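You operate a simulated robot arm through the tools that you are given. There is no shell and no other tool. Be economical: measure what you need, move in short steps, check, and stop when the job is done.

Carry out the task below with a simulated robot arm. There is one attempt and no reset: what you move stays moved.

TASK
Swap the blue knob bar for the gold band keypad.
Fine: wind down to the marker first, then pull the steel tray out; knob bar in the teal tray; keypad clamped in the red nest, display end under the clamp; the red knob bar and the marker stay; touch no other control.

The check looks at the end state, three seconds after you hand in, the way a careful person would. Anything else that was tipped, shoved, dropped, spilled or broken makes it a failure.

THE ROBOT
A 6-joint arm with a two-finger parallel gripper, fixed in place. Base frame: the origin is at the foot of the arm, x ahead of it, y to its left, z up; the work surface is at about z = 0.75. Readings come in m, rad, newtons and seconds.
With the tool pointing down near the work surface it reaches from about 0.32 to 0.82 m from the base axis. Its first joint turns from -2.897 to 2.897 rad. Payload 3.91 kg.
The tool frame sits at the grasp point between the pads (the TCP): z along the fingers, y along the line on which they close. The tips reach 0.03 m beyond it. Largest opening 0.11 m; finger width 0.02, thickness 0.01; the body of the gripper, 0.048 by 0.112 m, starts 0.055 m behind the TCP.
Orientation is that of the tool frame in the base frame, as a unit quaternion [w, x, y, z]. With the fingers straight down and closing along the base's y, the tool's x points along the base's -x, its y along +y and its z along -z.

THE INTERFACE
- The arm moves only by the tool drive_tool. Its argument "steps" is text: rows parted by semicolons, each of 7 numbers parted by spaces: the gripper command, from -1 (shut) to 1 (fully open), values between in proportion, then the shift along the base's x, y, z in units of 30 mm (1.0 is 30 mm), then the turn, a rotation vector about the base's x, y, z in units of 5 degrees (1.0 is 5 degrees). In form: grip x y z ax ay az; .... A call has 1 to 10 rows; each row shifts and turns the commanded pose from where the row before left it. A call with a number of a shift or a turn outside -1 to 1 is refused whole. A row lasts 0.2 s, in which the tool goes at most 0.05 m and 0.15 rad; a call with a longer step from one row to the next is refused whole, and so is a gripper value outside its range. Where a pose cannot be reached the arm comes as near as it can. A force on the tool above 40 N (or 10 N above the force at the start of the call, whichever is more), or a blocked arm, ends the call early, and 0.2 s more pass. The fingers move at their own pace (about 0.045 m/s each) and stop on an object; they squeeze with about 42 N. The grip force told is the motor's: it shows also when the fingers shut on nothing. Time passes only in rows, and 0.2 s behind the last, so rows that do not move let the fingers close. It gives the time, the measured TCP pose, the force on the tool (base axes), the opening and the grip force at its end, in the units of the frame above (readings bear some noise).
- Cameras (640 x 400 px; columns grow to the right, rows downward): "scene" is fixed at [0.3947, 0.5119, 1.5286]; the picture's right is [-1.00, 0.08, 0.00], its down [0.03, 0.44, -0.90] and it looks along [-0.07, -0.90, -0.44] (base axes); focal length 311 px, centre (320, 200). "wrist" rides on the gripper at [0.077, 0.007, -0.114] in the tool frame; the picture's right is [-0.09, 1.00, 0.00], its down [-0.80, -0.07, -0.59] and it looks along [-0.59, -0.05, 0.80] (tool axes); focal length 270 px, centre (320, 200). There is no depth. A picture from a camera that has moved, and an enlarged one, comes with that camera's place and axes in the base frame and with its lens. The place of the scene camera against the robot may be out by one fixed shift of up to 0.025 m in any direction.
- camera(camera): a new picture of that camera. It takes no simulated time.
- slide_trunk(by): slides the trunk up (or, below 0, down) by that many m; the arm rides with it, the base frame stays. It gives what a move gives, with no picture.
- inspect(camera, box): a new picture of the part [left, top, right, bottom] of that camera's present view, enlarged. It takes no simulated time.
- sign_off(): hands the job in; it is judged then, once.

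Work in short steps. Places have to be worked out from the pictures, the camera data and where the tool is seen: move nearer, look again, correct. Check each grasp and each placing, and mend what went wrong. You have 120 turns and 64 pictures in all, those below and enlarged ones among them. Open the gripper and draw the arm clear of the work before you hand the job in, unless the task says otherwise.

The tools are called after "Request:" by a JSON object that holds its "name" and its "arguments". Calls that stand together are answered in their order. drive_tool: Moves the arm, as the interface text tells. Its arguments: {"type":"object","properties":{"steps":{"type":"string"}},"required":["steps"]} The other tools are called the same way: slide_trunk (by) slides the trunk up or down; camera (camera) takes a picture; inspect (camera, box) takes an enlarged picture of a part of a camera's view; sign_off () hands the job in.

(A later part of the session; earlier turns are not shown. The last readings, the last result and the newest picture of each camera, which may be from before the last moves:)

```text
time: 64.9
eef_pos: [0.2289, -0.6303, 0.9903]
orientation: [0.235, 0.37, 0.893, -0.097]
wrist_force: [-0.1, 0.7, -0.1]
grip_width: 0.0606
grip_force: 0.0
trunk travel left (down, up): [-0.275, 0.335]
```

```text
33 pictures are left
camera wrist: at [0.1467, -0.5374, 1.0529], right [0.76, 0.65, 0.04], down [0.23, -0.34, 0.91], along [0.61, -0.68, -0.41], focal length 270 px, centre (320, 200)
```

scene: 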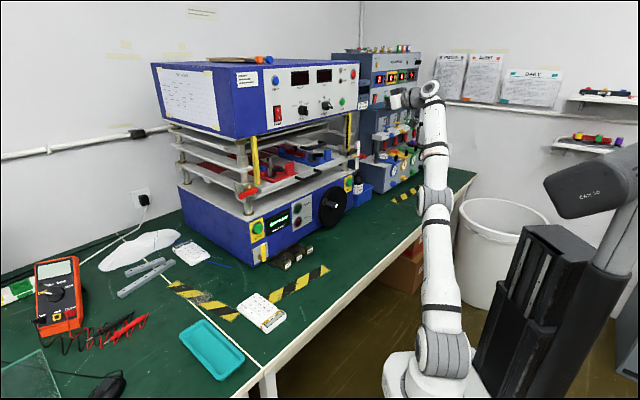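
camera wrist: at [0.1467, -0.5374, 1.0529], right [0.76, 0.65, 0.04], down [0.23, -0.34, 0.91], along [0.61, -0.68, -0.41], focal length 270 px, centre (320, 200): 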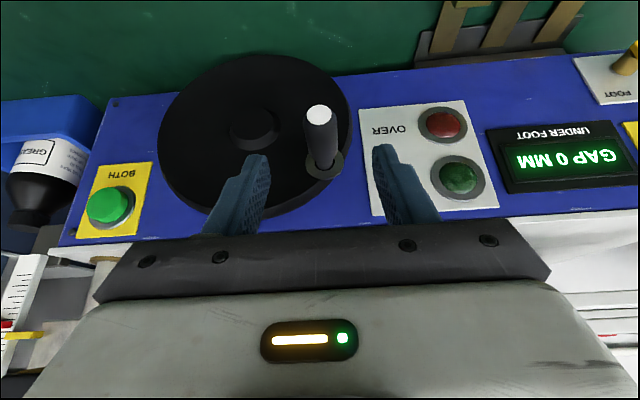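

The handle is centred between the fingers. I descend and grip it.

Request:
{"name": "drive_tool", "arguments": {"steps": "0.1 0.37 -0.35 -0.87 0 0 0;0.1 0.37 -0.35 -0.85 0 0 0;-1 0 0 0 0 0 0;-1 0 0 0 0 0 0;-1 0 0 0 0 0 0;-1 0 0 0 0 0 0"}}

Request:
{"name": "drive_tool", "arguments": {"steps": "-1 0.184 0.184 -0.417 0 0 0;-1 0.13 0.13 -0.456 0 0 0;-1 0.072 0.072 -0.481 0 0 0;-1 0.015 0.015 -0.294 0 0 0;-1 0 0 0 0 0 0"}}

Request:
{"name": "inspect", "arguments": {"camera": "scene", "box": [346, 143, 370, 158]}}

Request:
{"name": "camera", "arguments": {"camera": "wrist"}}

```text
time: 66.3
eef_pos: [0.2525, -0.6516, 0.9384]
orientation: [0.236, 0.37, 0.893, -0.097]
wrist_force: [-1.6, -5.0, -3.5]
grip_width: 0.0238
grip_force: 44.6
trunk travel left (down, up): [-0.275, 0.335]
```

```text
time: 67.5
eef_pos: [0.2627, -0.6382, 0.8916]
orientation: [0.236, 0.371, 0.893, -0.098]
wrist_force: [-7.0, -6.0, 5.8]
grip_width: 0.0235
grip_force: 45.2
trunk travel left (down, up): [-0.275, 0.335]
```

```text
16.00 times, centred on (358, 150) of scene
camera zoom: at [0.3947, 0.5119, 1.5286], right [-1.0, 0.08, 0.0], down [0.03, 0.44, -0.9], along [-0.07, -0.9, -0.44], focal length 4972 px, centre (-288, 992)
```

zoom: 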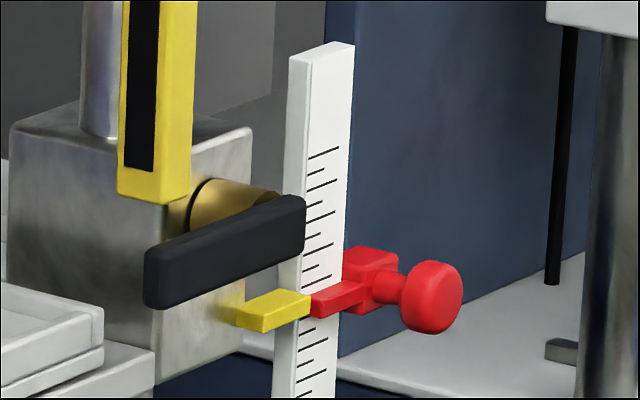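

```text
31 pictures are left
camera wrist: at [0.1813, -0.5462, 0.9518], right [0.76, 0.65, 0.05], down [0.23, -0.34, 0.91], along [0.61, -0.68, -0.41], focal length 270 px, centre (320, 200)
```

wrist: 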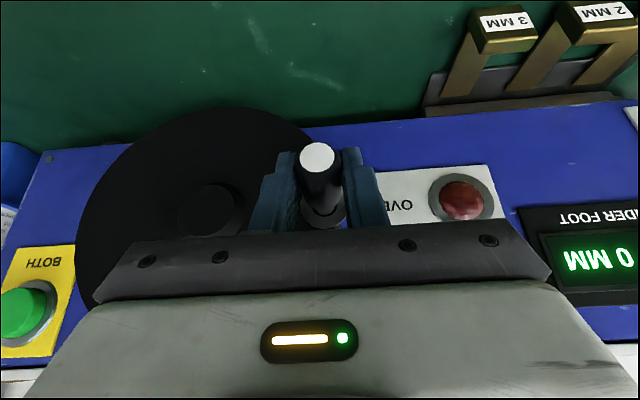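

The pointer now meets the marker tip. I zoom once more for a precise check.

Request:
{"name": "inspect", "arguments": {"camera": "scene", "box": [352, 153, 362, 160]}}

```text
16.00 times, centred on (357, 156) of scene
camera zoom: at [0.3947, 0.5119, 1.5286], right [-1.0, 0.08, 0.0], down [0.03, 0.44, -0.9], along [-0.07, -0.9, -0.44], focal length 4972 px, centre (-272, 896)
```

zoom: 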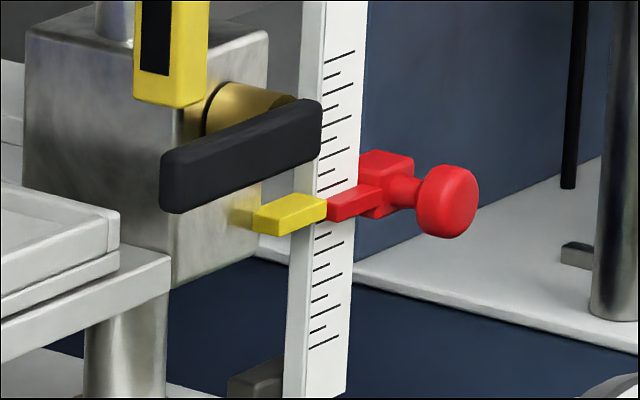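

Comparing edges, the pointer is still about 1.5 mm high (one more ~8° turn). I wind 8° more and recheck.

Request:
{"name": "drive_tool", "arguments": {"steps": "-1 0 0 -0.2 0 0 0;-1 -0.01 -0.01 -0.2 0 0 0;-1 0 0 0 0 0 0"}}

Request:
{"name": "inspect", "arguments": {"camera": "scene", "box": [352, 153, 362, 160]}}

```text
time: 68.3
eef_pos: [0.2628, -0.6392, 0.8789]
orientation: [0.236, 0.37, 0.893, -0.097]
wrist_force: [-6.6, -8.4, 7.1]
grip_width: 0.0236
grip_force: 45.1
trunk travel left (down, up): [-0.275, 0.335]
```

```text
16.00 times, centred on (357, 156) of scene
camera zoom: at [0.3947, 0.5119, 1.5286], right [-1.0, 0.08, 0.0], down [0.03, 0.44, -0.9], along [-0.07, -0.9, -0.44], focal length 4972 px, centre (-272, 896)
```

zoom: 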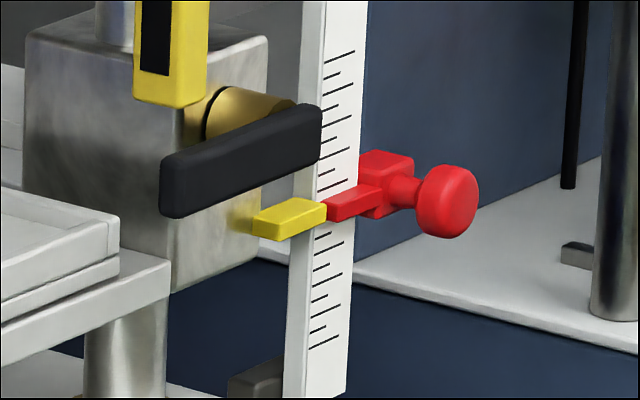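

Pointer and marker now meet flush. I release the handle, back out along the tool axis, and check from the wrist camera, where the scale shows at the left edge.

Request:
{"name": "drive_tool", "arguments": {"steps": "0.1 0 0 0 0 0 0;0.1 0 0 0 0 0 0;0.1 0 0 0 0 0 0;0.1 -0.35 0.35 0.87 0 0 0;0.1 -0.35 0.35 0.87 0 0 0;0.1 -0.7 0.7 0.5 0 0 0;0.1 -0.7 0.7 0.7 0 0 0;0.1 0 0 0.8 0 0 0"}}

Request:
{"name": "camera", "arguments": {"camera": "wrist"}}

```text
time: 70.1
eef_pos: [0.1985, -0.5749, 0.991]
orientation: [0.237, 0.37, 0.893, -0.098]
wrist_force: [-0.6, -0.5, 0.8]
grip_width: 0.0606
grip_force: 0.0
trunk travel left (down, up): [-0.275, 0.335]
```

```text
28 pictures are left
camera wrist: at [0.1159, -0.4823, 1.0531], right [0.76, 0.65, 0.04], down [0.23, -0.34, 0.91], along [0.61, -0.68, -0.41], focal length 270 px, centre (320, 200)
```

wrist: 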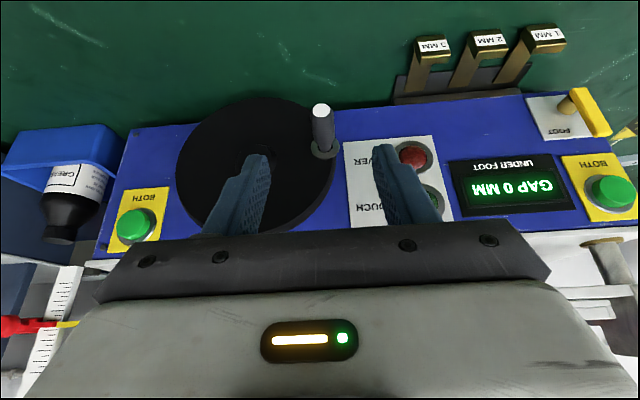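

The scale reads aligned from this side too. Now I raise the trunk and back off to view the tray.

Request:
{"name": "drive_tool", "arguments": {"steps": "1 -0.7 0.7 0 0 0 0;1 -0.7 0.7 0 0 0 0;1 -0.7 0.7 0 0 0 0;1 -0.7 0.7 0 0 0 0"}}

Request:
{"name": "slide_trunk", "arguments": {"by": 0.3}}

Request:
{"name": "inspect", "arguments": {"camera": "wrist", "box": [200, 90, 480, 240]}}

Request:
{"name": "inspect", "arguments": {"camera": "scene", "box": [220, 130, 370, 220]}}

```text
time: 71.1
eef_pos: [0.1152, -0.4897, 0.99]
orientation: [0.235, 0.37, 0.893, -0.098]
wrist_force: [-0.1, -0.2, 0.5]
grip_width: 0.1101
grip_force: 0.1
trunk travel left (down, up): [-0.275, 0.335]
```

```text
time: 74.1
eef_pos: [0.1158, -0.4911, 1.2899]
orientation: [0.236, 0.371, 0.893, -0.097]
wrist_force: [0.5, 0.5, -0.2]
grip_width: 0.11
grip_force: 0.0
trunk travel left (down, up): [-0.575, 0.035]
```

```text
2.29 times, centred on (340, 165) of wrist
camera zoom: at [0.0326, -0.398, 1.3512], right [0.76, 0.65, 0.04], down [0.23, -0.34, 0.91], along [0.61, -0.68, -0.41], focal length 618 px, centre (274, 280)
```

zoom: 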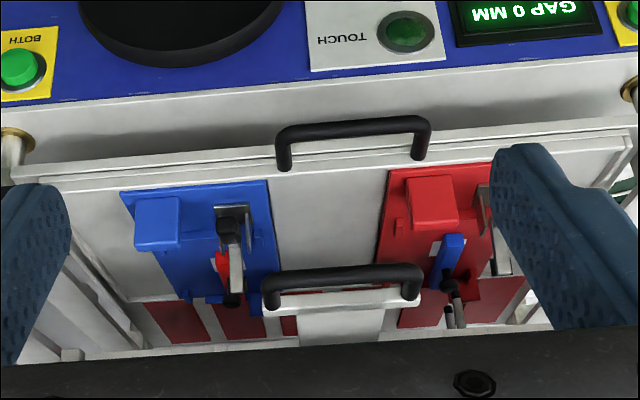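

```text
4.27 times, centred on (295, 175) of scene
camera zoom: at [0.3947, 0.5119, 1.5286], right [-1.0, 0.08, 0.0], down [0.03, 0.44, -0.9], along [-0.07, -0.9, -0.44], focal length 1326 px, centre (427, 307)
```

zoom: 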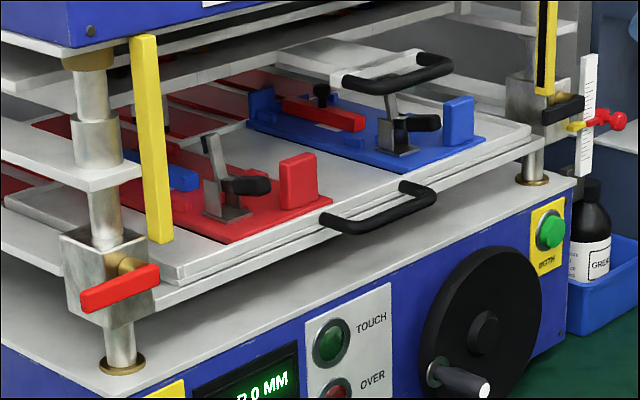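

The steel tray's handle bar is at about e 0.212, n -0.704, z 1.048 (base about (0.35, -0.65)), with another handle 0.12 m above it. I'll grip the bar from the front with the fingers above and below, so I tilt to 30° below horizontal and roll 90°.

Request:
{"name": "drive_tool", "arguments": {"steps": "1 0 0 0 -0.7 -0.7 0;1 0 0 0 -0.7 -0.7 0;1 0 0 0 -0.7 -0.7 0;1 0 0 0 -0.7 -0.7 0;1 0 0 0 -0.7 -0.7 0;1 0 0 0 -0.7 -0.7 0;1 0 0 0 -0.612 0.612 0.5;1 0 0 0 -0.612 0.612 0.5;1 0 0 0 -0.612 0.612 0.5"}}

Request:
{"name": "drive_tool", "arguments": {"steps": "1 0 0 0 -0.612 0.612 0.5;1 0 0 0 -0.612 0.612 0.5;1 0 0 0 -0.612 0.612 0.5;1 0 0 0 -0.612 0.612 0.5;1 0 0 0 -0.612 0.612 0.5;1 0 0 0 -0.612 0.612 0.5;1 0 0 0 -0.612 0.612 0.5"}}

Request:
{"name": "drive_tool", "arguments": {"steps": "1 0 0 0 -0.612 0.612 0.5;1 0 0 0 -0.612 0.612 0.5;1 0 0 0 -0.612 0.612 0.5;1 0 0 0 -0.612 0.612 0.5;1 0 0 0 -0.612 0.612 0.5;1 0 0 0 -0.612 0.612 0.5;1 0 0 0 -0.612 0.612 0.5;1 0 0 0 -0.612 0.612 0.5"}}

```text
time: 76.1
eef_pos: [0.1155, -0.4908, 1.2901]
orientation: [0.427, 0.226, 0.839, -0.249]
wrist_force: [-0.7, 0.4, -0.3]
grip_width: 0.1098
grip_force: 0.2
trunk travel left (down, up): [-0.575, 0.035]
```

```text
time: 77.7
eef_pos: [0.1144, -0.4899, 1.2898]
orientation: [0.332, -0.035, 0.868, -0.368]
wrist_force: [0.4, 0.2, 0.0]
grip_width: 0.1101
grip_force: 0.0
trunk travel left (down, up): [-0.575, 0.035]
```

```text
time: 79.5
eef_pos: [0.1512, -0.4983, 1.3839]
orientation: [0.185, -0.326, 0.806, -0.458]
wrist_force: [-0.1, 0.5, 0.0]
grip_width: 0.1097
grip_force: 0.1
out of reach, approached as far as the arm can: row 4, 5, 6, 7, 8
trunk travel left (down, up): [-0.575, 0.035]
```

Orientation is reached but the position rose at a wrist limit. Moving toward the handle (arm azimuth turning left) should relieve it; I go toward the stand-off point in front of the bar.

Request:
{"name": "drive_tool", "arguments": {"steps": "0.3 0.6 -0.2 -0.8 0 0 0;0.3 0.6 -0.2 -0.8 0 0 0;0.3 0.6 -0.2 -0.8 0 0 0;0.3 0.5 -0.2 -0.8 0 0 0;0.3 0.5 -0.2 -0.8 0 0 0;0.3 0.5 -0.2 -0.8 0 0 0"}}

Request:
{"name": "camera", "arguments": {"camera": "wrist"}}

```text
time: 80.9
eef_pos: [0.2829, -0.5417, 1.327]
orientation: [0.185, -0.327, 0.805, -0.459]
wrist_force: [0.9, -0.6, 0.6]
grip_width: 0.0715
grip_force: 0.0
out of reach, approached as far as the arm can: row 1, 2, 3, 4, 5, 6
trunk travel left (down, up): [-0.575, 0.035]
```

```text
25 pictures are left
camera wrist: at [0.1576, -0.5221, 1.3802], right [-0.29, 0.43, -0.86], down [0.24, 0.9, 0.36], along [0.92, -0.1, -0.37], focal length 270 px, centre (320, 200)
```

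wrist: 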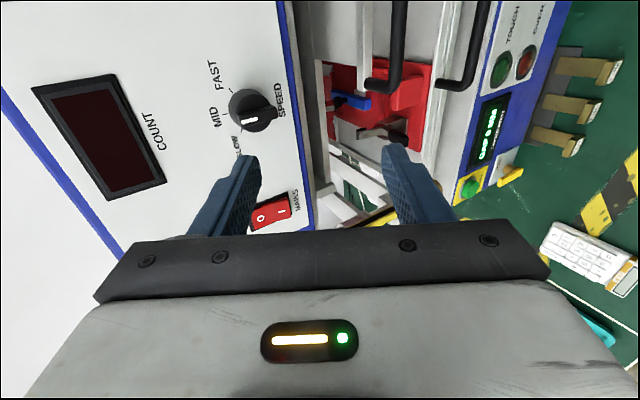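

A wrist limit still blocks this roll, and I'm facing the upper box too closely. I back away and roll the other way (camera to the machine's left), which is well within the joint range.

Request:
{"name": "drive_tool", "arguments": {"steps": "0.3 -0.5 0.5 0 0.612 -0.612 -0.5;0.3 -0.5 0.5 0 0.612 -0.612 -0.5;0.3 -0.5 0.5 0 0.612 -0.612 -0.5;0.3 -0.5 0.5 0 0.612 -0.612 -0.5;0.3 -0.5 0.5 0 0.612 -0.612 -0.5;0.3 0 0 0 0.612 -0.612 -0.5;0.3 0 0 0 0.612 -0.612 -0.5;0.3 0 0 0 0.612 -0.612 -0.5;0.3 0 0 0 0.612 -0.612 -0.5;0.3 0 0 0 0.612 -0.612 -0.5"}}

Request:
{"name": "drive_tool", "arguments": {"steps": "0.3 0 0 0 0.612 -0.612 -0.5;0.3 0 0 0 0.612 -0.612 -0.5;0.3 0 0 0 0.612 -0.612 -0.5;0.3 0 0 0 0.612 -0.612 -0.5;0.3 0 0 0 0.612 -0.612 -0.5;0.3 0 0 0 0.612 -0.612 -0.5;0.3 0 0 0 0.612 -0.612 -0.5;0.3 0 0 0 0.612 -0.612 -0.5"}}

Request:
{"name": "drive_tool", "arguments": {"steps": "0.3 0 0 0 0.612 -0.612 -0.5;0.3 0 0 0 0.612 -0.612 -0.5;0.3 0 0 0 0.612 -0.612 -0.5;0.3 0 0 0 0.612 -0.612 -0.5;0.3 0 0 0 0.612 -0.612 -0.5;0.3 0 0 0 0.612 -0.612 -0.5;0.3 0 0 0 0.612 -0.612 -0.5;0.3 0 0 0 0.612 -0.612 -0.5;0.3 0 0 0 0.612 -0.612 -0.5"}}

Request:
{"name": "drive_tool", "arguments": {"steps": "0.3 0 0 0 0.612 -0.612 -0.5;0.3 0 0 0 0.612 -0.612 -0.5;0.3 0 0 0 0.612 -0.612 -0.5;0.3 0 0 0 0.612 -0.612 -0.5;0.3 0 0 0 0.612 -0.612 -0.5;0.3 0 0 0 0.612 -0.612 -0.5;0.3 0 0 0 0.612 -0.612 -0.5;0.3 0 0 0 0.612 -0.612 -0.5;0.3 0 0 0 0.612 -0.612 -0.5"}}

```text
time: 83.1
eef_pos: [0.2105, -0.4664, 1.3271]
orientation: [0.364, 0.041, 0.867, -0.337]
wrist_force: [-0.1, -0.3, -0.6]
grip_width: 0.0716
grip_force: 0.0
trunk travel left (down, up): [-0.575, 0.035]
```

```text
time: 84.9
eef_pos: [0.209, -0.4662, 1.3283]
orientation: [0.457, 0.334, 0.803, -0.188]
wrist_force: [-0.6, 0.3, -0.3]
grip_width: 0.0713
grip_force: 0.0
trunk travel left (down, up): [-0.575, 0.035]
```

```text
time: 86.9
eef_pos: [0.2104, -0.4667, 1.3276]
orientation: [0.496, 0.613, 0.615, 0.004]
wrist_force: [-0.3, -1.0, -0.3]
grip_width: 0.0715
grip_force: 0.0
trunk travel left (down, up): [-0.575, 0.035]
```

```text
time: 88.9
eef_pos: [0.2102, -0.4655, 1.3271]
orientation: [0.459, 0.799, 0.334, 0.197]
wrist_force: [-0.3, 0.6, 0.0]
grip_width: 0.0715
grip_force: 0.1
trunk travel left (down, up): [-0.575, 0.035]
```

The roll works this way: fingers now close vertically. I move to the stand-off in front of the tray handle and look.

Request:
{"name": "drive_tool", "arguments": {"steps": "0.3 0.29 -0.47 -0.93 0 0 0;0.3 0.29 -0.47 -0.93 0 0 0;0.3 0.29 -0.47 -0.93 0 0 0;0.3 0.29 -0.47 -0.93 0 0 0;0.3 0.29 -0.47 -0.93 0 0 0;0.3 0.29 -0.47 -0.93 0 0 0;0.3 0.29 -0.47 -0.93 0 0 0;0.3 0.29 -0.47 -0.93 0 0 0"}}

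Request:
{"name": "camera", "arguments": {"camera": "wrist"}}

Request:
{"name": "inspect", "arguments": {"camera": "scene", "box": [240, 110, 400, 210]}}

```text
time: 90.7
eef_pos: [0.2813, -0.5794, 1.1034]
orientation: [0.461, 0.799, 0.334, 0.195]
wrist_force: [-0.7, -0.4, -0.4]
grip_width: 0.0717
grip_force: 0.0
trunk travel left (down, up): [-0.575, 0.035]
```

```text
24 pictures are left
camera wrist: at [0.2654, -0.457, 1.1676], right [0.29, -0.41, 0.86], down [-0.95, -0.19, 0.23], along [0.07, -0.89, -0.45], focal length 270 px, centre (320, 200)
```

wrist: 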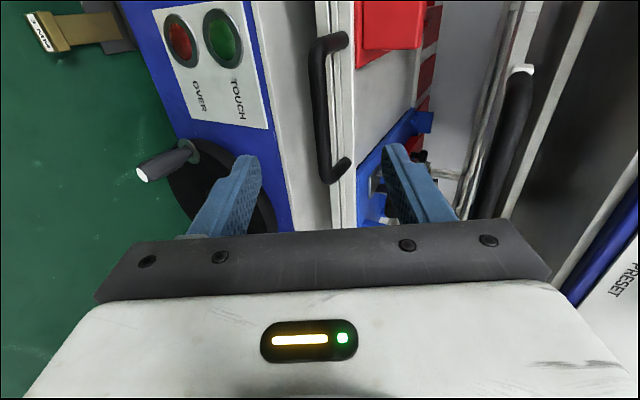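

```text
4.00 times, centred on (320, 160) of scene
camera zoom: at [0.3947, 0.5119, 1.5286], right [-1.0, 0.08, 0.0], down [0.03, 0.44, -0.9], along [-0.07, -0.9, -0.44], focal length 1243 px, centre (320, 360)
```

zoom: 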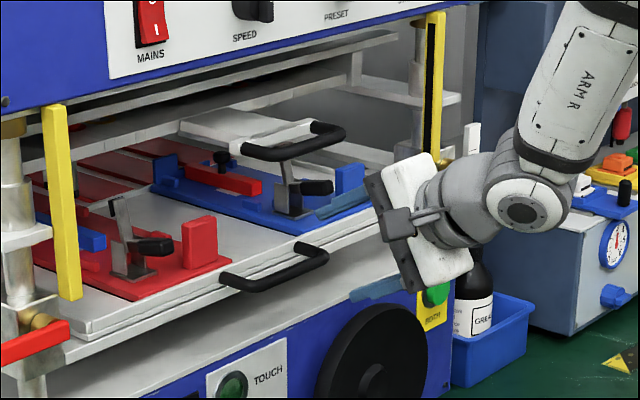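

The bar is on the finger mid-plane at about n -0.70, z 1.05. I narrow the opening and advance 85 mm along the tool axis.

Request:
{"name": "drive_tool", "arguments": {"steps": "-0.18 0 0 0 0 0 0;-0.18 0 0 0 0 0 0;-0.18 0.578 -0.578 -0.47 0 0 0;-0.18 0.578 -0.578 -0.47 0 0 0;-0.18 0.578 -0.578 -0.47 0 0 0;-0.18 0 0 0 0 0 0"}}

Request:
{"name": "camera", "arguments": {"camera": "wrist"}}

```text
time: 92.1
eef_pos: [0.3318, -0.6314, 1.0624]
orientation: [0.46, 0.799, 0.334, 0.196]
wrist_force: [-0.8, -1.2, 0.1]
grip_width: 0.0451
grip_force: 0.1
trunk travel left (down, up): [-0.575, 0.035]
```

```text
22 pictures are left
camera wrist: at [0.3165, -0.5091, 1.1256], right [0.29, -0.42, 0.86], down [-0.95, -0.19, 0.23], along [0.07, -0.89, -0.45], focal length 270 px, centre (320, 200)
```

wrist: 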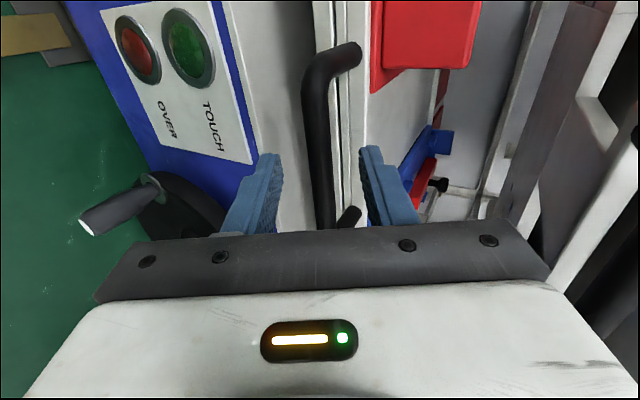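

The bar lies between the fingers. I close on it and then pull a little along the outward direction to test.

Request:
{"name": "drive_tool", "arguments": {"steps": "-1 0 0 0 0 0 0;-1 0 0 0 0 0 0;-1 0 0 0 0 0 0;-1 0 0 0 0 0 0"}}

Request:
{"name": "drive_tool", "arguments": {"steps": "-1 -0.35 0.35 0 0 0 0;-1 -0.35 0.35 0 0 0 0;-1 -0.35 0.35 0 0 0 0"}}

```text
time: 93.1
eef_pos: [0.3322, -0.6305, 1.0635]
orientation: [0.461, 0.798, 0.334, 0.197]
wrist_force: [1.2, -3.4, 7.3]
grip_width: 0.0124
grip_force: 45.1
trunk travel left (down, up): [-0.575, 0.035]
```

```text
time: 93.9
eef_pos: [0.2975, -0.5988, 1.0641]
orientation: [0.461, 0.798, 0.333, 0.197]
wrist_force: [-4.5, -1.6, 16.8]
grip_width: 0.0126
grip_force: 45.1
trunk travel left (down, up): [-0.575, 0.035]
```

It still holds the bar and has moved 47 mm. I keep pulling, easing up slightly in z because of the upward force.

Request:
{"name": "drive_tool", "arguments": {"steps": "-1 -0.5 0.5 0.05 0 0 0;-1 -0.5 0.5 0.03 0 0 0;-1 -0.5 0.5 0 0 0 0;-1 -0.5 0.5 0 0 0 0;-1 -0.5 0.5 0 0 0 0;-1 -0.5 0.5 0 0 0 0"}}

Request:
{"name": "camera", "arguments": {"camera": "scene"}}

```text
time: 95.3
eef_pos: [0.2089, -0.5089, 1.0641]
orientation: [0.459, 0.799, 0.333, 0.197]
wrist_force: [-3.7, -1.7, -0.3]
grip_width: 0.0127
grip_force: 45.4
trunk travel left (down, up): [-0.575, 0.035]
```

```text
21 pictures are left
```

scene: 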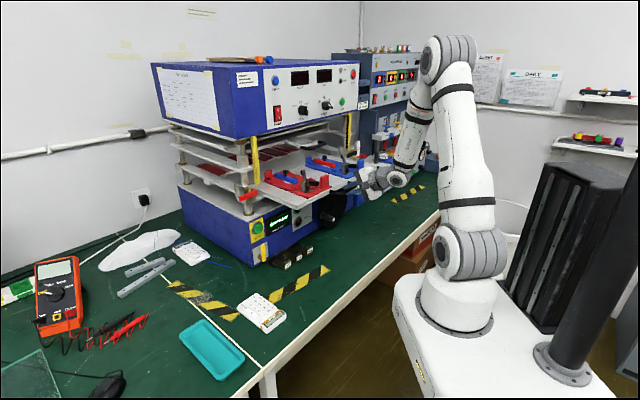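

The tray is out about 0.17 m with little force. I pull a bit further to reach its stop, then look closely.

Request:
{"name": "drive_tool", "arguments": {"steps": "-1 -0.4 0.4 0 0 0 0;-1 -0.4 0.4 0 0 0 0;-1 -0.4 0.4 0 0 0 0;-1 0 0 0 0 0 0"}}

Request:
{"name": "inspect", "arguments": {"camera": "scene", "box": [220, 120, 400, 230]}}

```text
time: 96.3
eef_pos: [0.1742, -0.4729, 1.0639]
orientation: [0.459, 0.799, 0.334, 0.197]
wrist_force: [-3.7, -3.8, -10.8]
grip_width: 0.0125
grip_force: 45.3
trunk travel left (down, up): [-0.575, 0.035]
```

```text
3.56 times, centred on (310, 175) of scene
camera zoom: at [0.3947, 0.5119, 1.5286], right [-1.0, 0.08, 0.0], down [0.03, 0.44, -0.9], along [-0.07, -0.9, -0.44], focal length 1105 px, centre (356, 289)
```

zoom: 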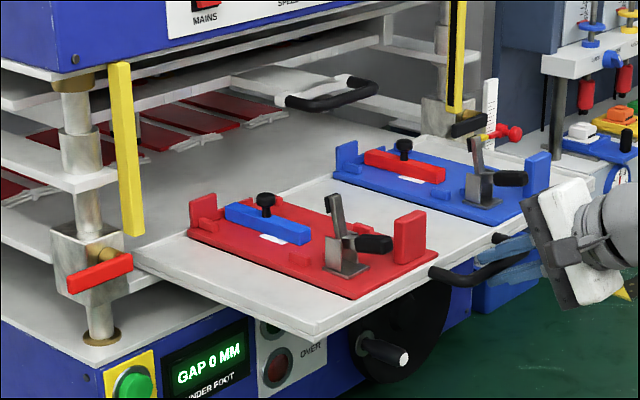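

The tray is out ~0.22 m and both nests are clear. I release the handle, back out along the tool axis and rise.

Request:
{"name": "drive_tool", "arguments": {"steps": "-0.2 0 0 0 0 0 0;-0.2 0 0 0 0 0 0;-0.2 -0.6 0.6 0.5 0 0 0;-0.2 -0.6 0.6 0.5 0 0 0;-0.2 0 0 1 0 0 0;0 0 0 1 0 0 0;0 0 0 1 0 0 0;0 0 0 1 0 0 0;0 0 0 1 0 0 0"}}

Request:
{"name": "drive_tool", "arguments": {"steps": "0 0 0 0 0 0.63 0.771;0 0 0 0 0 0.63 0.771;0 0 0 0 0 0.63 0.771;0 0 0 0 0 0.63 0.771;0 0 0 0 0 0.63 0.771;0 0 0 0 0 0.63 0.771;0 0 0 0 0 0.63 0.771;0 0 0 0 0 0.63 0.771;0 0 0 0 0 0.63 0.771;0 0 0 0 0 0.63 0.771"}}

Request:
{"name": "drive_tool", "arguments": {"steps": "0 0 0 0 0 0.63 0.771;0 0 0 0 0 0.63 0.771;0 0 0 0 0 0.63 0.771;0 0 0 0 0 0.63 0.771;0 0 0 0 0 0.63 0.771;0 0 0 0 0 0.63 0.771;0 0 0 0 0 0.63 0.771;0 0 0 0 0 0.63 0.771;0 0 0 0 0 0.63 0.771;0 0 0 0 0 0.63 0.771"}}

Request:
{"name": "drive_tool", "arguments": {"steps": "0 0 0 0 0 0.63 0.771;0 0 0 0 0 0 0"}}

Request:
{"name": "camera", "arguments": {"camera": "wrist"}}

```text
time: 98.3
eef_pos: [0.1386, -0.4377, 1.2447]
orientation: [0.46, 0.799, 0.333, 0.196]
wrist_force: [0.2, -0.4, 0.6]
grip_width: 0.0551
grip_force: 0.1
trunk travel left (down, up): [-0.575, 0.035]
```

```text
time: 100.5
eef_pos: [0.1381, -0.4384, 1.2446]
orientation: [0.264, 0.668, 0.686, 0.116]
wrist_force: [-0.3, 0.4, -0.3]
grip_width: 0.0549
grip_force: 0.0
trunk travel left (down, up): [-0.575, 0.035]
```

```text
time: 102.7
eef_pos: [0.1378, -0.437, 1.2439]
orientation: [0.019, 0.414, 0.91, 0.013]
wrist_force: [0.2, -0.2, 0.4]
grip_width: 0.0548
grip_force: 0.0
trunk travel left (down, up): [-0.575, 0.035]
```

```text
time: 103.3
eef_pos: [0.1366, -0.4382, 1.2448]
orientation: [-0.006, 0.382, 0.924, 0.002]
wrist_force: [0.2, 0.5, -0.1]
grip_width: 0.0551
grip_force: 0.0
trunk travel left (down, up): [-0.575, 0.035]
```

```text
19 pictures are left
camera wrist: at [0.0891, -0.3788, 1.3596], right [0.77, 0.64, 0.0], down [0.52, -0.62, 0.58], along [0.37, -0.45, -0.81], focal length 270 px, centre (320, 200)
```

wrist: 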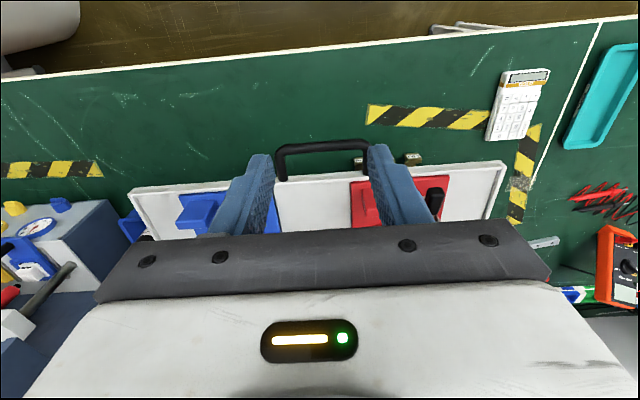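

Tool is vertical again with fingers closing across the bars. I move above the red nest to view the bar and clamp closely.

Request:
{"name": "drive_tool", "arguments": {"steps": "0.5 0.96 -0.3 0 0 0 0;0.5 0.96 -0.3 0 0 0 0;0.5 0.96 -0.3 0 0 0 0;0.5 0.96 -0.3 0 0 0 0;0.5 0.96 -0.3 0 0 0 0;0.5 0.96 -0.3 0 0 0 0;0.5 0.96 -0.3 0 0 0 0"}}

Request:
{"name": "inspect", "arguments": {"camera": "wrist", "box": [140, 0, 500, 240]}}

```text
time: 104.9
eef_pos: [0.34, -0.5009, 1.2429]
orientation: [-0.007, 0.384, 0.923, 0.002]
wrist_force: [0.5, -0.3, 0.4]
grip_width: 0.0822
grip_force: 0.1
trunk travel left (down, up): [-0.575, 0.035]
```

```text
1.67 times, centred on (320, 120) of wrist
camera zoom: at [0.2911, -0.4419, 1.3582], right [0.77, 0.64, 0.0], down [0.52, -0.62, 0.58], along [0.37, -0.45, -0.81], focal length 450 px, centre (320, 333)
```

zoom: 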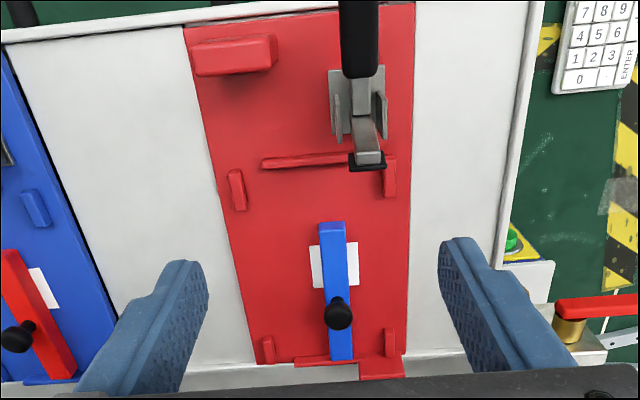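

The clamp is open (arm upright, black handle lying forward), and the blue knob bar lies loose along n at e ≈ 0.110. I move over its front half with a narrower opening and descend partway.

Request:
{"name": "drive_tool", "arguments": {"steps": "-0.18 0.695 -0.625 0 0 0 0;-0.18 0.695 -0.625 0 0 0 0;-0.18 0 0 -0.82 0 0 0;-0.18 0 0 -0.82 0 0 0;-0.18 0 0 -0.82 0 0 0;-0.18 0 0 -0.82 0 0 0;-0.18 0 0 -0.82 0 0 0;-0.18 0 0 0 0 0 0"}}

Request:
{"name": "camera", "arguments": {"camera": "wrist"}}

Request:
{"name": "inspect", "arguments": {"camera": "scene", "box": [250, 130, 350, 200]}}

```text
time: 106.7
eef_pos: [0.3815, -0.5363, 1.1202]
orientation: [-0.005, 0.383, 0.924, 0.001]
wrist_force: [-0.3, 0.3, 0.4]
grip_width: 0.0451
grip_force: 0.1
trunk travel left (down, up): [-0.575, 0.035]
```

```text
17 pictures are left
camera wrist: at [0.333, -0.4783, 1.234], right [0.77, 0.64, 0.0], down [0.52, -0.62, 0.59], along [0.37, -0.45, -0.81], focal length 270 px, centre (320, 200)
```

wrist: 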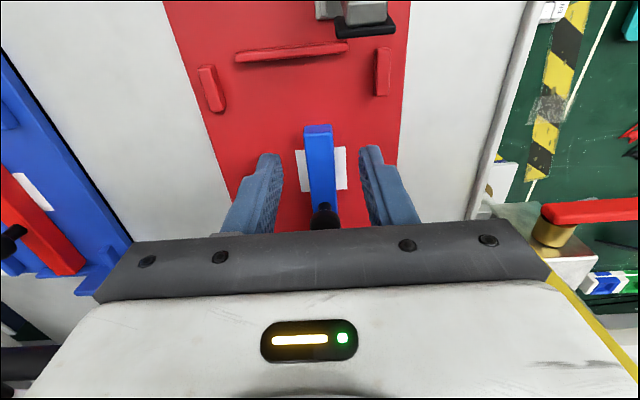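

```text
5.71 times, centred on (300, 165) of scene
camera zoom: at [0.3947, 0.5119, 1.5286], right [-1.0, 0.08, 0.0], down [0.03, 0.44, -0.9], along [-0.07, -0.9, -0.44], focal length 1776 px, centre (434, 400)
```

zoom: 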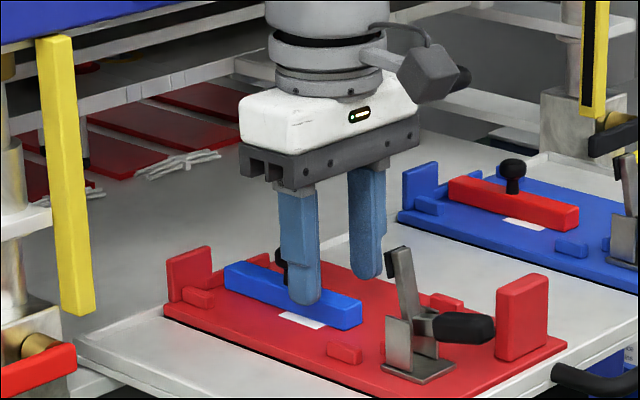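

Fingers straddle the bar nicely, tips about 20 mm above the nest plate. I descend 14 mm and close.

Request:
{"name": "drive_tool", "arguments": {"steps": "-0.18 0 0 -0.25 0 0 0;-0.18 0 0 -0.22 0 0 0;-1 0 0 0 0 0 0;-1 0 0 0 0 0 0;-1 0 0 0 0 0 0;-1 0 0 0 0 0 0"}}

Request:
{"name": "drive_tool", "arguments": {"steps": "-1 0 0 0.5 0 0 0;-1 0 0 0.8 0 0 0"}}

Request:
{"name": "inspect", "arguments": {"camera": "scene", "box": [250, 130, 350, 200]}}

```text
time: 108.1
eef_pos: [0.3816, -0.5364, 1.1061]
orientation: [-0.006, 0.384, 0.923, 0.001]
wrist_force: [0.5, 0.0, 1.0]
grip_width: 0.0167
grip_force: 42.0
trunk travel left (down, up): [-0.575, 0.035]
```

```text
time: 108.7
eef_pos: [0.3815, -0.5379, 1.1465]
orientation: [-0.006, 0.383, 0.924, 0.002]
wrist_force: [-0.4, 0.3, -0.5]
grip_width: 0.017
grip_force: 41.7
trunk travel left (down, up): [-0.575, 0.035]
```

```text
5.71 times, centred on (300, 165) of scene
camera zoom: at [0.3947, 0.5119, 1.5286], right [-1.0, 0.08, 0.0], down [0.03, 0.44, -0.9], along [-0.07, -0.9, -0.44], focal length 1776 px, centre (434, 400)
```

zoom: 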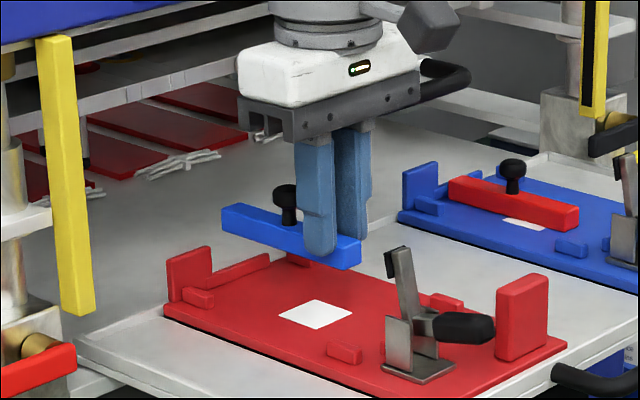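

The bar is held securely. I lift clear, back out, and carry it toward the teal tray.

Request:
{"name": "drive_tool", "arguments": {"steps": "-1 0 0 0.9 0 0 0;-1 0 0 0.9 0 0 0;-1 -0.7 0.7 0 0 0 0;-1 -0.7 0.7 0 0 0 0;-1 -0.7 0.7 0 0 0 0;-1 -0.7 0.7 0 0 0 0"}}

Request:
{"name": "drive_tool", "arguments": {"steps": "-1 1 0.88 -0.5 0 0 0;-1 1 0.88 -0.5 0 0 0;-1 1 0.88 -0.5 0 0 0;-1 1 0.88 -0.5 0 0 0;-1 1 0.88 -0.5 0 0 0;-1 1 0.88 -0.5 0 0 0;-1 1 0.88 -0.5 0 0 0;-1 1 0.88 -0.5 0 0 0;-1 1 0.88 -0.5 0 0 0;-1 1 0.88 -0.5 0 0 0"}}

Request:
{"name": "camera", "arguments": {"camera": "wrist"}}

```text
time: 110.1
eef_pos: [0.2976, -0.4532, 1.2003]
orientation: [-0.006, 0.383, 0.924, 0.002]
wrist_force: [-0.8, -0.1, -0.1]
grip_width: 0.0169
grip_force: 41.7
trunk travel left (down, up): [-0.575, 0.035]
```

```text
time: 112.3
eef_pos: [0.5977, -0.1878, 1.0483]
orientation: [-0.005, 0.383, 0.924, 0.001]
wrist_force: [0.1, 0.0, -1.5]
grip_width: 0.0167
grip_force: 42.0
trunk travel left (down, up): [-0.575, 0.035]
```

```text
14 pictures are left
camera wrist: at [0.5492, -0.1287, 1.1636], right [0.77, 0.64, 0.0], down [0.52, -0.62, 0.58], along [0.37, -0.45, -0.81], focal length 270 px, centre (320, 200)
```

wrist: 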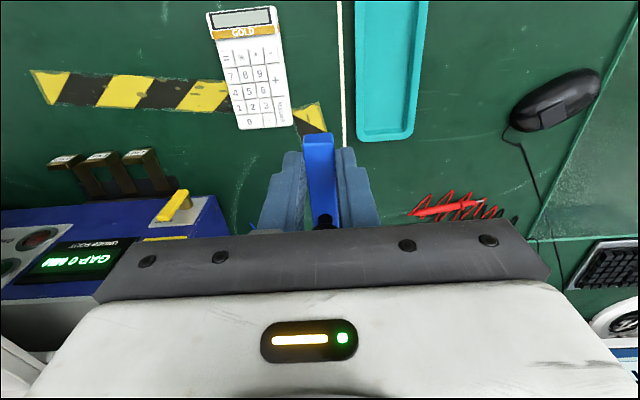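

The teal tray's centre is at about (0.661, -0.121), long axis along n. The bar extends 33 mm behind the TCP, so I lower with the TCP at (0.638, -0.098).

Request:
{"name": "drive_tool", "arguments": {"steps": "-1 0.45 1 -0.5 0 0 0;-1 0.45 1 -0.5 0 0 0;-1 0.44 1 -0.5 0 0 0;-1 0 0 -1 0 0 0;-1 0 0 -1 0 0 0;-1 0 0 -1 0 0 0;-1 0 0 -1 0 0 0;-1 0 0 -1 0 0 0"}}

Request:
{"name": "camera", "arguments": {"camera": "wrist"}}

```text
time: 114.1
eef_pos: [0.6388, -0.1006, 0.8552]
orientation: [-0.006, 0.384, 0.923, 0.001]
wrist_force: [0.3, 0.0, 0.4]
grip_width: 0.0167
grip_force: 41.7
trunk travel left (down, up): [-0.575, 0.035]
```

```text
13 pictures are left
camera wrist: at [0.5898, -0.0423, 0.9707], right [0.77, 0.64, 0.0], down [0.52, -0.62, 0.58], along [0.37, -0.45, -0.81], focal length 270 px, centre (320, 200)
```

wrist: 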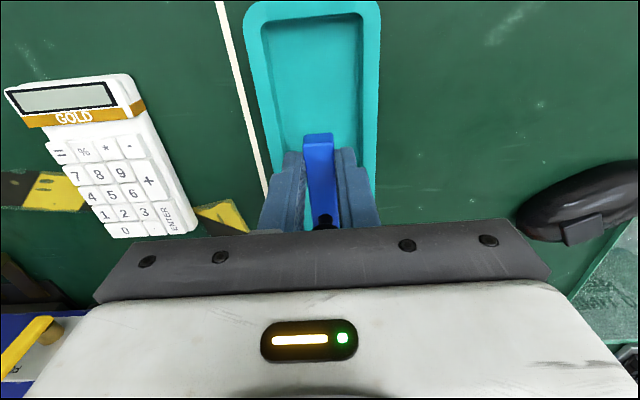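

Centred over the tray. I lower toward the floor, ending with small steps.

Request:
{"name": "drive_tool", "arguments": {"steps": "-1 0 0 -0.8 0 0 0;-1 0 0 -0.7 0 0 0;-1 0 0 -0.2 0 0 0;-1 0 0 -0.1 0 0 0;-1 0 0 0 0 0 0"}}

Request:
{"name": "inspect", "arguments": {"camera": "scene", "box": [170, 270, 290, 390]}}

```text
time: 115.3
eef_pos: [0.638, -0.0994, 0.801]
orientation: [-0.006, 0.383, 0.924, 0.002]
wrist_force: [-0.3, 0.4, -0.6]
grip_width: 0.0168
grip_force: 41.9
trunk travel left (down, up): [-0.575, 0.035]
```

```text
3.33 times, centred on (230, 330) of scene
camera zoom: at [0.3947, 0.5119, 1.5286], right [-1.0, 0.08, 0.0], down [0.03, 0.44, -0.9], along [-0.07, -0.9, -0.44], focal length 1036 px, centre (620, -233)
```

zoom: 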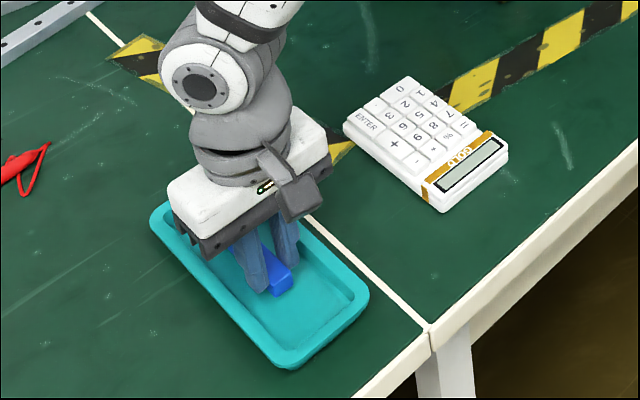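

The bar is just above the tray floor; I ease down in 2–3 mm steps watching the force.

Request:
{"name": "drive_tool", "arguments": {"steps": "-1 0 0 -0.1 0 0 0;-1 0 0 -0.1 0 0 0;-1 0 0 -0.1 0 0 0"}}

Request:
{"name": "drive_tool", "arguments": {"steps": "-1 0 0 -0.06 0 0 0;-1 0 0 -0.06 0 0 0"}}

```text
time: 116.1
eef_pos: [0.6385, -0.1, 0.7936]
orientation: [-0.006, 0.383, 0.924, 0.003]
wrist_force: [-0.7, -0.3, 2.4]
grip_width: 0.0167
grip_force: 41.6
trunk travel left (down, up): [-0.575, 0.035]
```

```text
time: 116.7
eef_pos: [0.6383, -0.1011, 0.7935]
orientation: [-0.002, 0.383, 0.924, 0.004]
wrist_force: [-0.1, -2.4, 29.1]
grip_width: 0.017
grip_force: 42.1
trunk travel left (down, up): [-0.575, 0.035]
```

Contact with the floor. I relieve the press, open slightly, and lift straight out.

Request:
{"name": "drive_tool", "arguments": {"steps": "-1 0 0 0.1 0 0 0;-0.36 0 0 0 0 0 0;-0.36 0 0 0 0 0 0;-0.36 0 0 0 0 0 0;-0.36 0 0 1 0 0 0;-0.36 0 0 1 0 0 0;-0.36 0 0 1 0 0 0;0.3 0 0 1 0 0 0;1 0 0 1 0 0 0;1 0 0 1 0 0 0"}}

Request:
{"name": "camera", "arguments": {"camera": "wrist"}}

```text
time: 118.9
eef_pos: [0.637, -0.0999, 0.972]
orientation: [-0.006, 0.383, 0.924, 0.002]
wrist_force: [0.3, -0.5, 0.0]
grip_width: 0.1052
grip_force: 0.1
trunk travel left (down, up): [-0.575, 0.035]
```

```text
11 pictures are left
camera wrist: at [0.5883, -0.0415, 1.087], right [0.77, 0.64, 0.0], down [0.52, -0.62, 0.58], along [0.37, -0.45, -0.81], focal length 270 px, centre (320, 200)
```

wrist: 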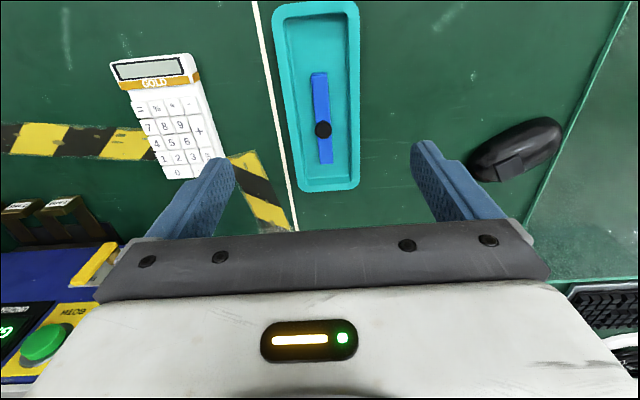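

The blue knob bar rests in the teal tray. The gold keypad is centred near (0.527, -0.245), display end toward the robot, aligned with n; I move over it with the gripper fully open.

Request:
{"name": "drive_tool", "arguments": {"steps": "1 -0.73 -0.965 0 0 0 0;1 -0.73 -0.965 0 0 0 0;1 -0.73 -0.965 0 0 0 0;1 -0.73 -0.965 0 0 0 0;1 -0.73 -0.965 0 0 0 0;1 0 0 -1 0 0 0;1 0 0 -1 0 0 0;1 0 0 -1 0 0 0;1 0 0 -0.5 0 0 0"}}

Request:
{"name": "camera", "arguments": {"camera": "wrist"}}

```text
time: 120.9
eef_pos: [0.5296, -0.2452, 0.8678]
orientation: [-0.005, 0.384, 0.923, 0.003]
wrist_force: [0.8, 0.0, -0.2]
grip_width: 0.11
grip_force: 0.0
trunk travel left (down, up): [-0.575, 0.035]
```

```text
10 pictures are left
camera wrist: at [0.481, -0.1859, 0.9828], right [0.77, 0.64, 0.0], down [0.52, -0.62, 0.59], along [0.37, -0.45, -0.81], focal length 270 px, centre (320, 200)
```

wrist: 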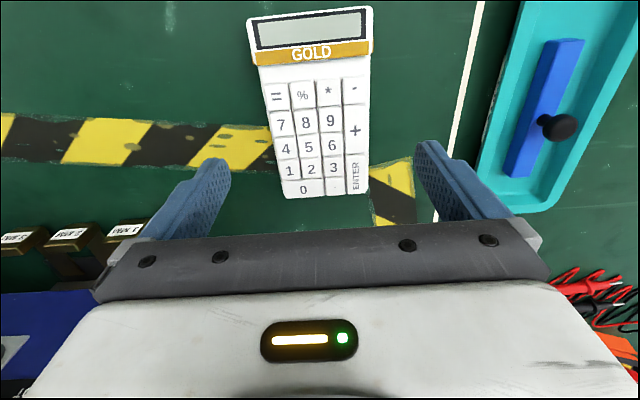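

Fingers straddle it squarely (centre e -0.2005, n -0.545). I descend to tips 6 mm above the table and close.

Request:
{"name": "drive_tool", "arguments": {"steps": "1 0 0 -0.9 0 0 0;1 0 0 -0.9 0 0 0;1 0 0 -0.9 0 0 0;1 0 0 0 0 0 0;-1 0 0 0 0 0 0;-1 0 0 0 0 0 0;-1 0 0 0 0 0 0;-1 0 0 0 0 0 0"}}

Request:
{"name": "drive_tool", "arguments": {"steps": "-1 0 0 0.5 0 0 0;-1 0 0 1 0 0 0;-1 0 0 1 0 0 0;-1 0 0 1 0 0 0"}}

Request:
{"name": "inspect", "arguments": {"camera": "scene", "box": [170, 230, 350, 390]}}

```text
time: 122.7
eef_pos: [0.529, -0.2456, 0.7862]
orientation: [-0.006, 0.383, 0.924, 0.002]
wrist_force: [0.0, -0.1, 1.1]
grip_width: 0.0834
grip_force: 41.8
trunk travel left (down, up): [-0.575, 0.035]
```

```text
time: 123.7
eef_pos: [0.5292, -0.2439, 0.8918]
orientation: [-0.006, 0.384, 0.923, 0.002]
wrist_force: [0.0, -0.2, -2.1]
grip_width: 0.0831
grip_force: 41.6
trunk travel left (down, up): [-0.575, 0.035]
```

```text
2.50 times, centred on (260, 310) of scene
camera zoom: at [0.3947, 0.5119, 1.5286], right [-1.0, 0.08, 0.0], down [0.03, 0.44, -0.9], along [-0.07, -0.9, -0.44], focal length 777 px, centre (470, -75)
```

zoom: 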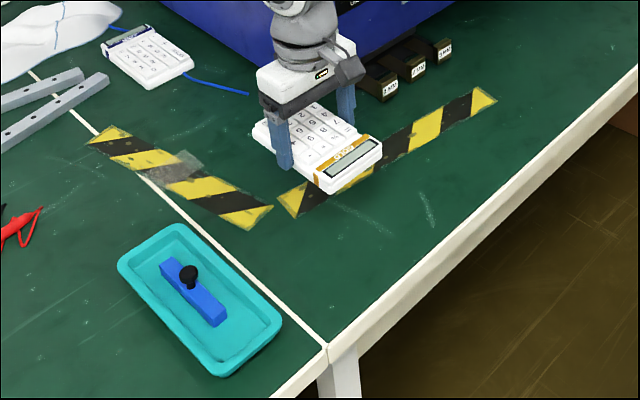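

The keypad is held (83 mm) and the bar lies in the tray. I rise vertically first to clear the extended steel tray, then travel over it.

Request:
{"name": "drive_tool", "arguments": {"steps": "-1 0 0 1 0 0 0;-1 0 0 1 0 0 0;-1 0 0 1 0 0 0;-1 0 0 1 0 0 0;-1 0 0 1 0 0 0;-1 0 0 1 0 0 0;-1 0 0 1 0 0 0;-1 0 0 1 0 0 0;-1 0 0 1 0 0 0;-1 0 0 1 0 0 0"}}

Request:
{"name": "drive_tool", "arguments": {"steps": "-1 -0.8 -0.75 0.5 0 0 0;-1 -0.8 -0.75 0.5 0 0 0;-1 -0.8 -0.75 0 0 0 0;-1 -0.8 -0.75 0 0 0 0;-1 -0.8 -0.75 0 0 0 0;-1 -0.8 -0.75 0 0 0 0;-1 -0.8 -0.75 0 0 0 0;-1 -0.8 -0.75 0 0 0 0;-1 -0.8 -0.75 0 0 0 0"}}

```text
time: 125.9
eef_pos: [0.5276, -0.2471, 1.1912]
orientation: [-0.006, 0.383, 0.924, 0.001]
wrist_force: [-0.4, 0.4, -1.7]
grip_width: 0.0831
grip_force: 42.6
trunk travel left (down, up): [-0.575, 0.035]
```

```text
time: 127.9
eef_pos: [0.3122, -0.4469, 1.2217]
orientation: [-0.006, 0.383, 0.924, 0.001]
wrist_force: [-0.3, 0.8, -2.6]
grip_width: 0.0833
grip_force: 42.3
trunk travel left (down, up): [-0.575, 0.035]
```

I approach the nest diagonally, over the clamp and below the upper box's panel.

Request:
{"name": "drive_tool", "arguments": {"steps": "-1 0.54 -0.93 -0.24 0 0 0;-1 0.54 -0.93 -0.24 0 0 0;-1 0.54 -0.93 -0.24 0 0 0;-1 0.507 -0.507 -0.25 0 0 0;-1 0.507 -0.507 -0.25 0 0 0;-1 0 0 0 0 0 0"}}

Request:
{"name": "inspect", "arguments": {"camera": "scene", "box": [250, 130, 350, 200]}}

Request:
{"name": "camera", "arguments": {"camera": "wrist"}}

```text
time: 129.3
eef_pos: [0.3935, -0.5628, 1.184]
orientation: [-0.006, 0.383, 0.924, 0.002]
wrist_force: [-0.3, -0.8, -1.0]
grip_width: 0.0833
grip_force: 42.2
trunk travel left (down, up): [-0.575, 0.035]
```

```text
5.71 times, centred on (300, 165) of scene
camera zoom: at [0.3947, 0.5119, 1.5286], right [-1.0, 0.08, 0.0], down [0.03, 0.44, -0.9], along [-0.07, -0.9, -0.44], focal length 1776 px, centre (434, 400)
```

zoom: 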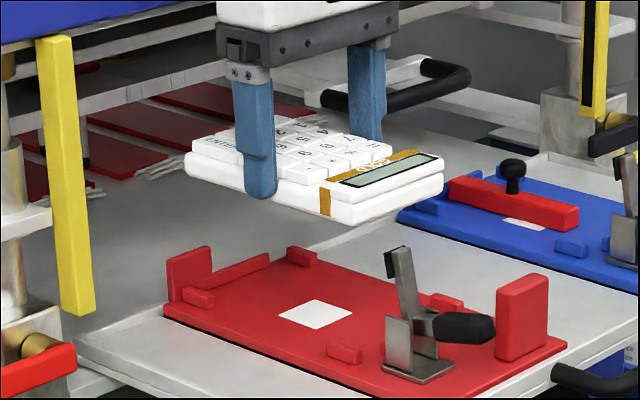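

```text
7 pictures are left
camera wrist: at [0.3438, -0.5036, 1.2995], right [0.77, 0.64, 0.0], down [0.52, -0.62, 0.58], along [0.37, -0.45, -0.81], focal length 270 px, centre (320, 200)
```

wrist: 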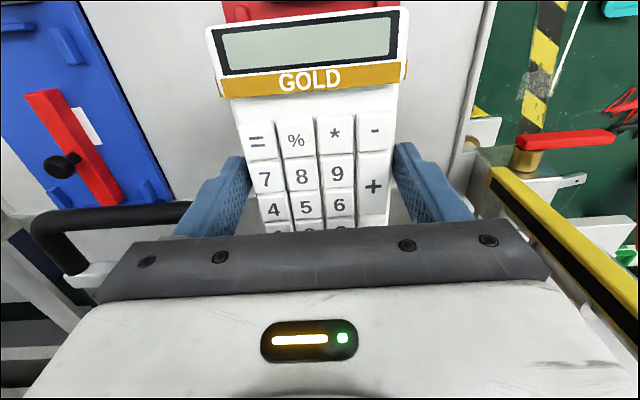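

Keypad is aligned over the pocket (front end n ≈ -0.604). I nudge 3 mm outward and descend to just above the ribs, then check.

Request:
{"name": "drive_tool", "arguments": {"steps": "-1 -0.07 0.07 -0.7 0 0 0;-1 0 0 -0.7 0 0 0;-1 0 0 -0.7 0 0 0;-1 0 0 -0.1 0 0 0;-1 0 0 0 0 0 0"}}

Request:
{"name": "inspect", "arguments": {"camera": "scene", "box": [265, 145, 335, 195]}}

```text
time: 130.5
eef_pos: [0.3898, -0.5591, 1.1184]
orientation: [-0.006, 0.383, 0.924, 0.002]
wrist_force: [-0.2, 0.6, -2.1]
grip_width: 0.0831
grip_force: 42.3
trunk travel left (down, up): [-0.575, 0.035]
```

```text
8.00 times, centred on (300, 170) of scene
camera zoom: at [0.3947, 0.5119, 1.5286], right [-1.0, 0.08, 0.0], down [0.03, 0.44, -0.9], along [-0.07, -0.9, -0.44], focal length 2486 px, centre (480, 440)
```

zoom: 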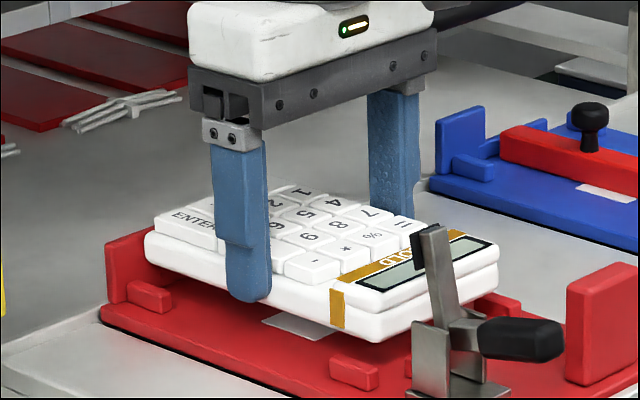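

Looks aligned with ribs and clear of the clamp arm. I lower it into the pocket in small steps.

Request:
{"name": "drive_tool", "arguments": {"steps": "-1 0.03 -0.03 -0.15 0 0 0;-1 0 0 -0.1 0 0 0;-1 0 0 -0.1 0 0 0;-1 0 0 0 0 0 0"}}

Request:
{"name": "drive_tool", "arguments": {"steps": "-1 0 0 -0.06 0 0 0;-1 0 0 0 0 0 0"}}

```text
time: 131.5
eef_pos: [0.3913, -0.5601, 1.1071]
orientation: [-0.006, 0.384, 0.923, 0.001]
wrist_force: [-1.1, 0.3, -1.4]
grip_width: 0.0834
grip_force: 41.7
trunk travel left (down, up): [-0.575, 0.035]
```

```text
time: 132.1
eef_pos: [0.3905, -0.5599, 1.1066]
orientation: [-0.006, 0.384, 0.923, 0.002]
wrist_force: [-0.3, 0.5, -2.8]
grip_width: 0.0829
grip_force: 41.8
trunk travel left (down, up): [-0.575, 0.035]
```

No contact yet; I go 2 mm further.

Request:
{"name": "drive_tool", "arguments": {"steps": "-1 0 0 -0.05 0 0 0;-1 0 0 -0.05 0 0 0;-1 0 0 0 0 0 0"}}

Request:
{"name": "drive_tool", "arguments": {"steps": "-1 0 0 -0.04 0 0 0;-1 0 0 0 0 0 0"}}

```text
time: 132.9
eef_pos: [0.3906, -0.5597, 1.1037]
orientation: [-0.006, 0.383, 0.924, 0.002]
wrist_force: [-0.3, -0.3, -1.0]
grip_width: 0.0832
grip_force: 41.9
trunk travel left (down, up): [-0.575, 0.035]
```

```text
time: 133.5
eef_pos: [0.39, -0.5584, 1.1018]
orientation: [-0.005, 0.383, 0.924, 0.001]
wrist_force: [0.6, -0.9, 0.4]
grip_width: 0.0834
grip_force: 42.4
trunk travel left (down, up): [-0.575, 0.035]
```

Request:
{"name": "drive_tool", "arguments": {"steps": "-1 0 0 -0.05 0 0 0;-1 0 0 0 0 0 0"}}

Request:
{"name": "inspect", "arguments": {"camera": "scene", "box": [265, 145, 335, 195]}}

```text
time: 134.1
eef_pos: [0.3902, -0.5595, 1.1013]
orientation: [-0.006, 0.383, 0.924, 0.001]
wrist_force: [0.0, -1.2, 11.1]
grip_width: 0.0833
grip_force: 41.9
trunk travel left (down, up): [-0.575, 0.035]
```

```text
8.00 times, centred on (300, 170) of scene
camera zoom: at [0.3947, 0.5119, 1.5286], right [-1.0, 0.08, 0.0], down [0.03, 0.44, -0.9], along [-0.07, -0.9, -0.44], focal length 2486 px, centre (480, 440)
```

zoom: 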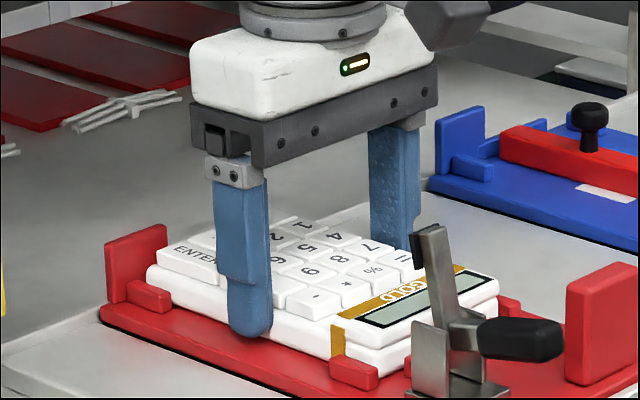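

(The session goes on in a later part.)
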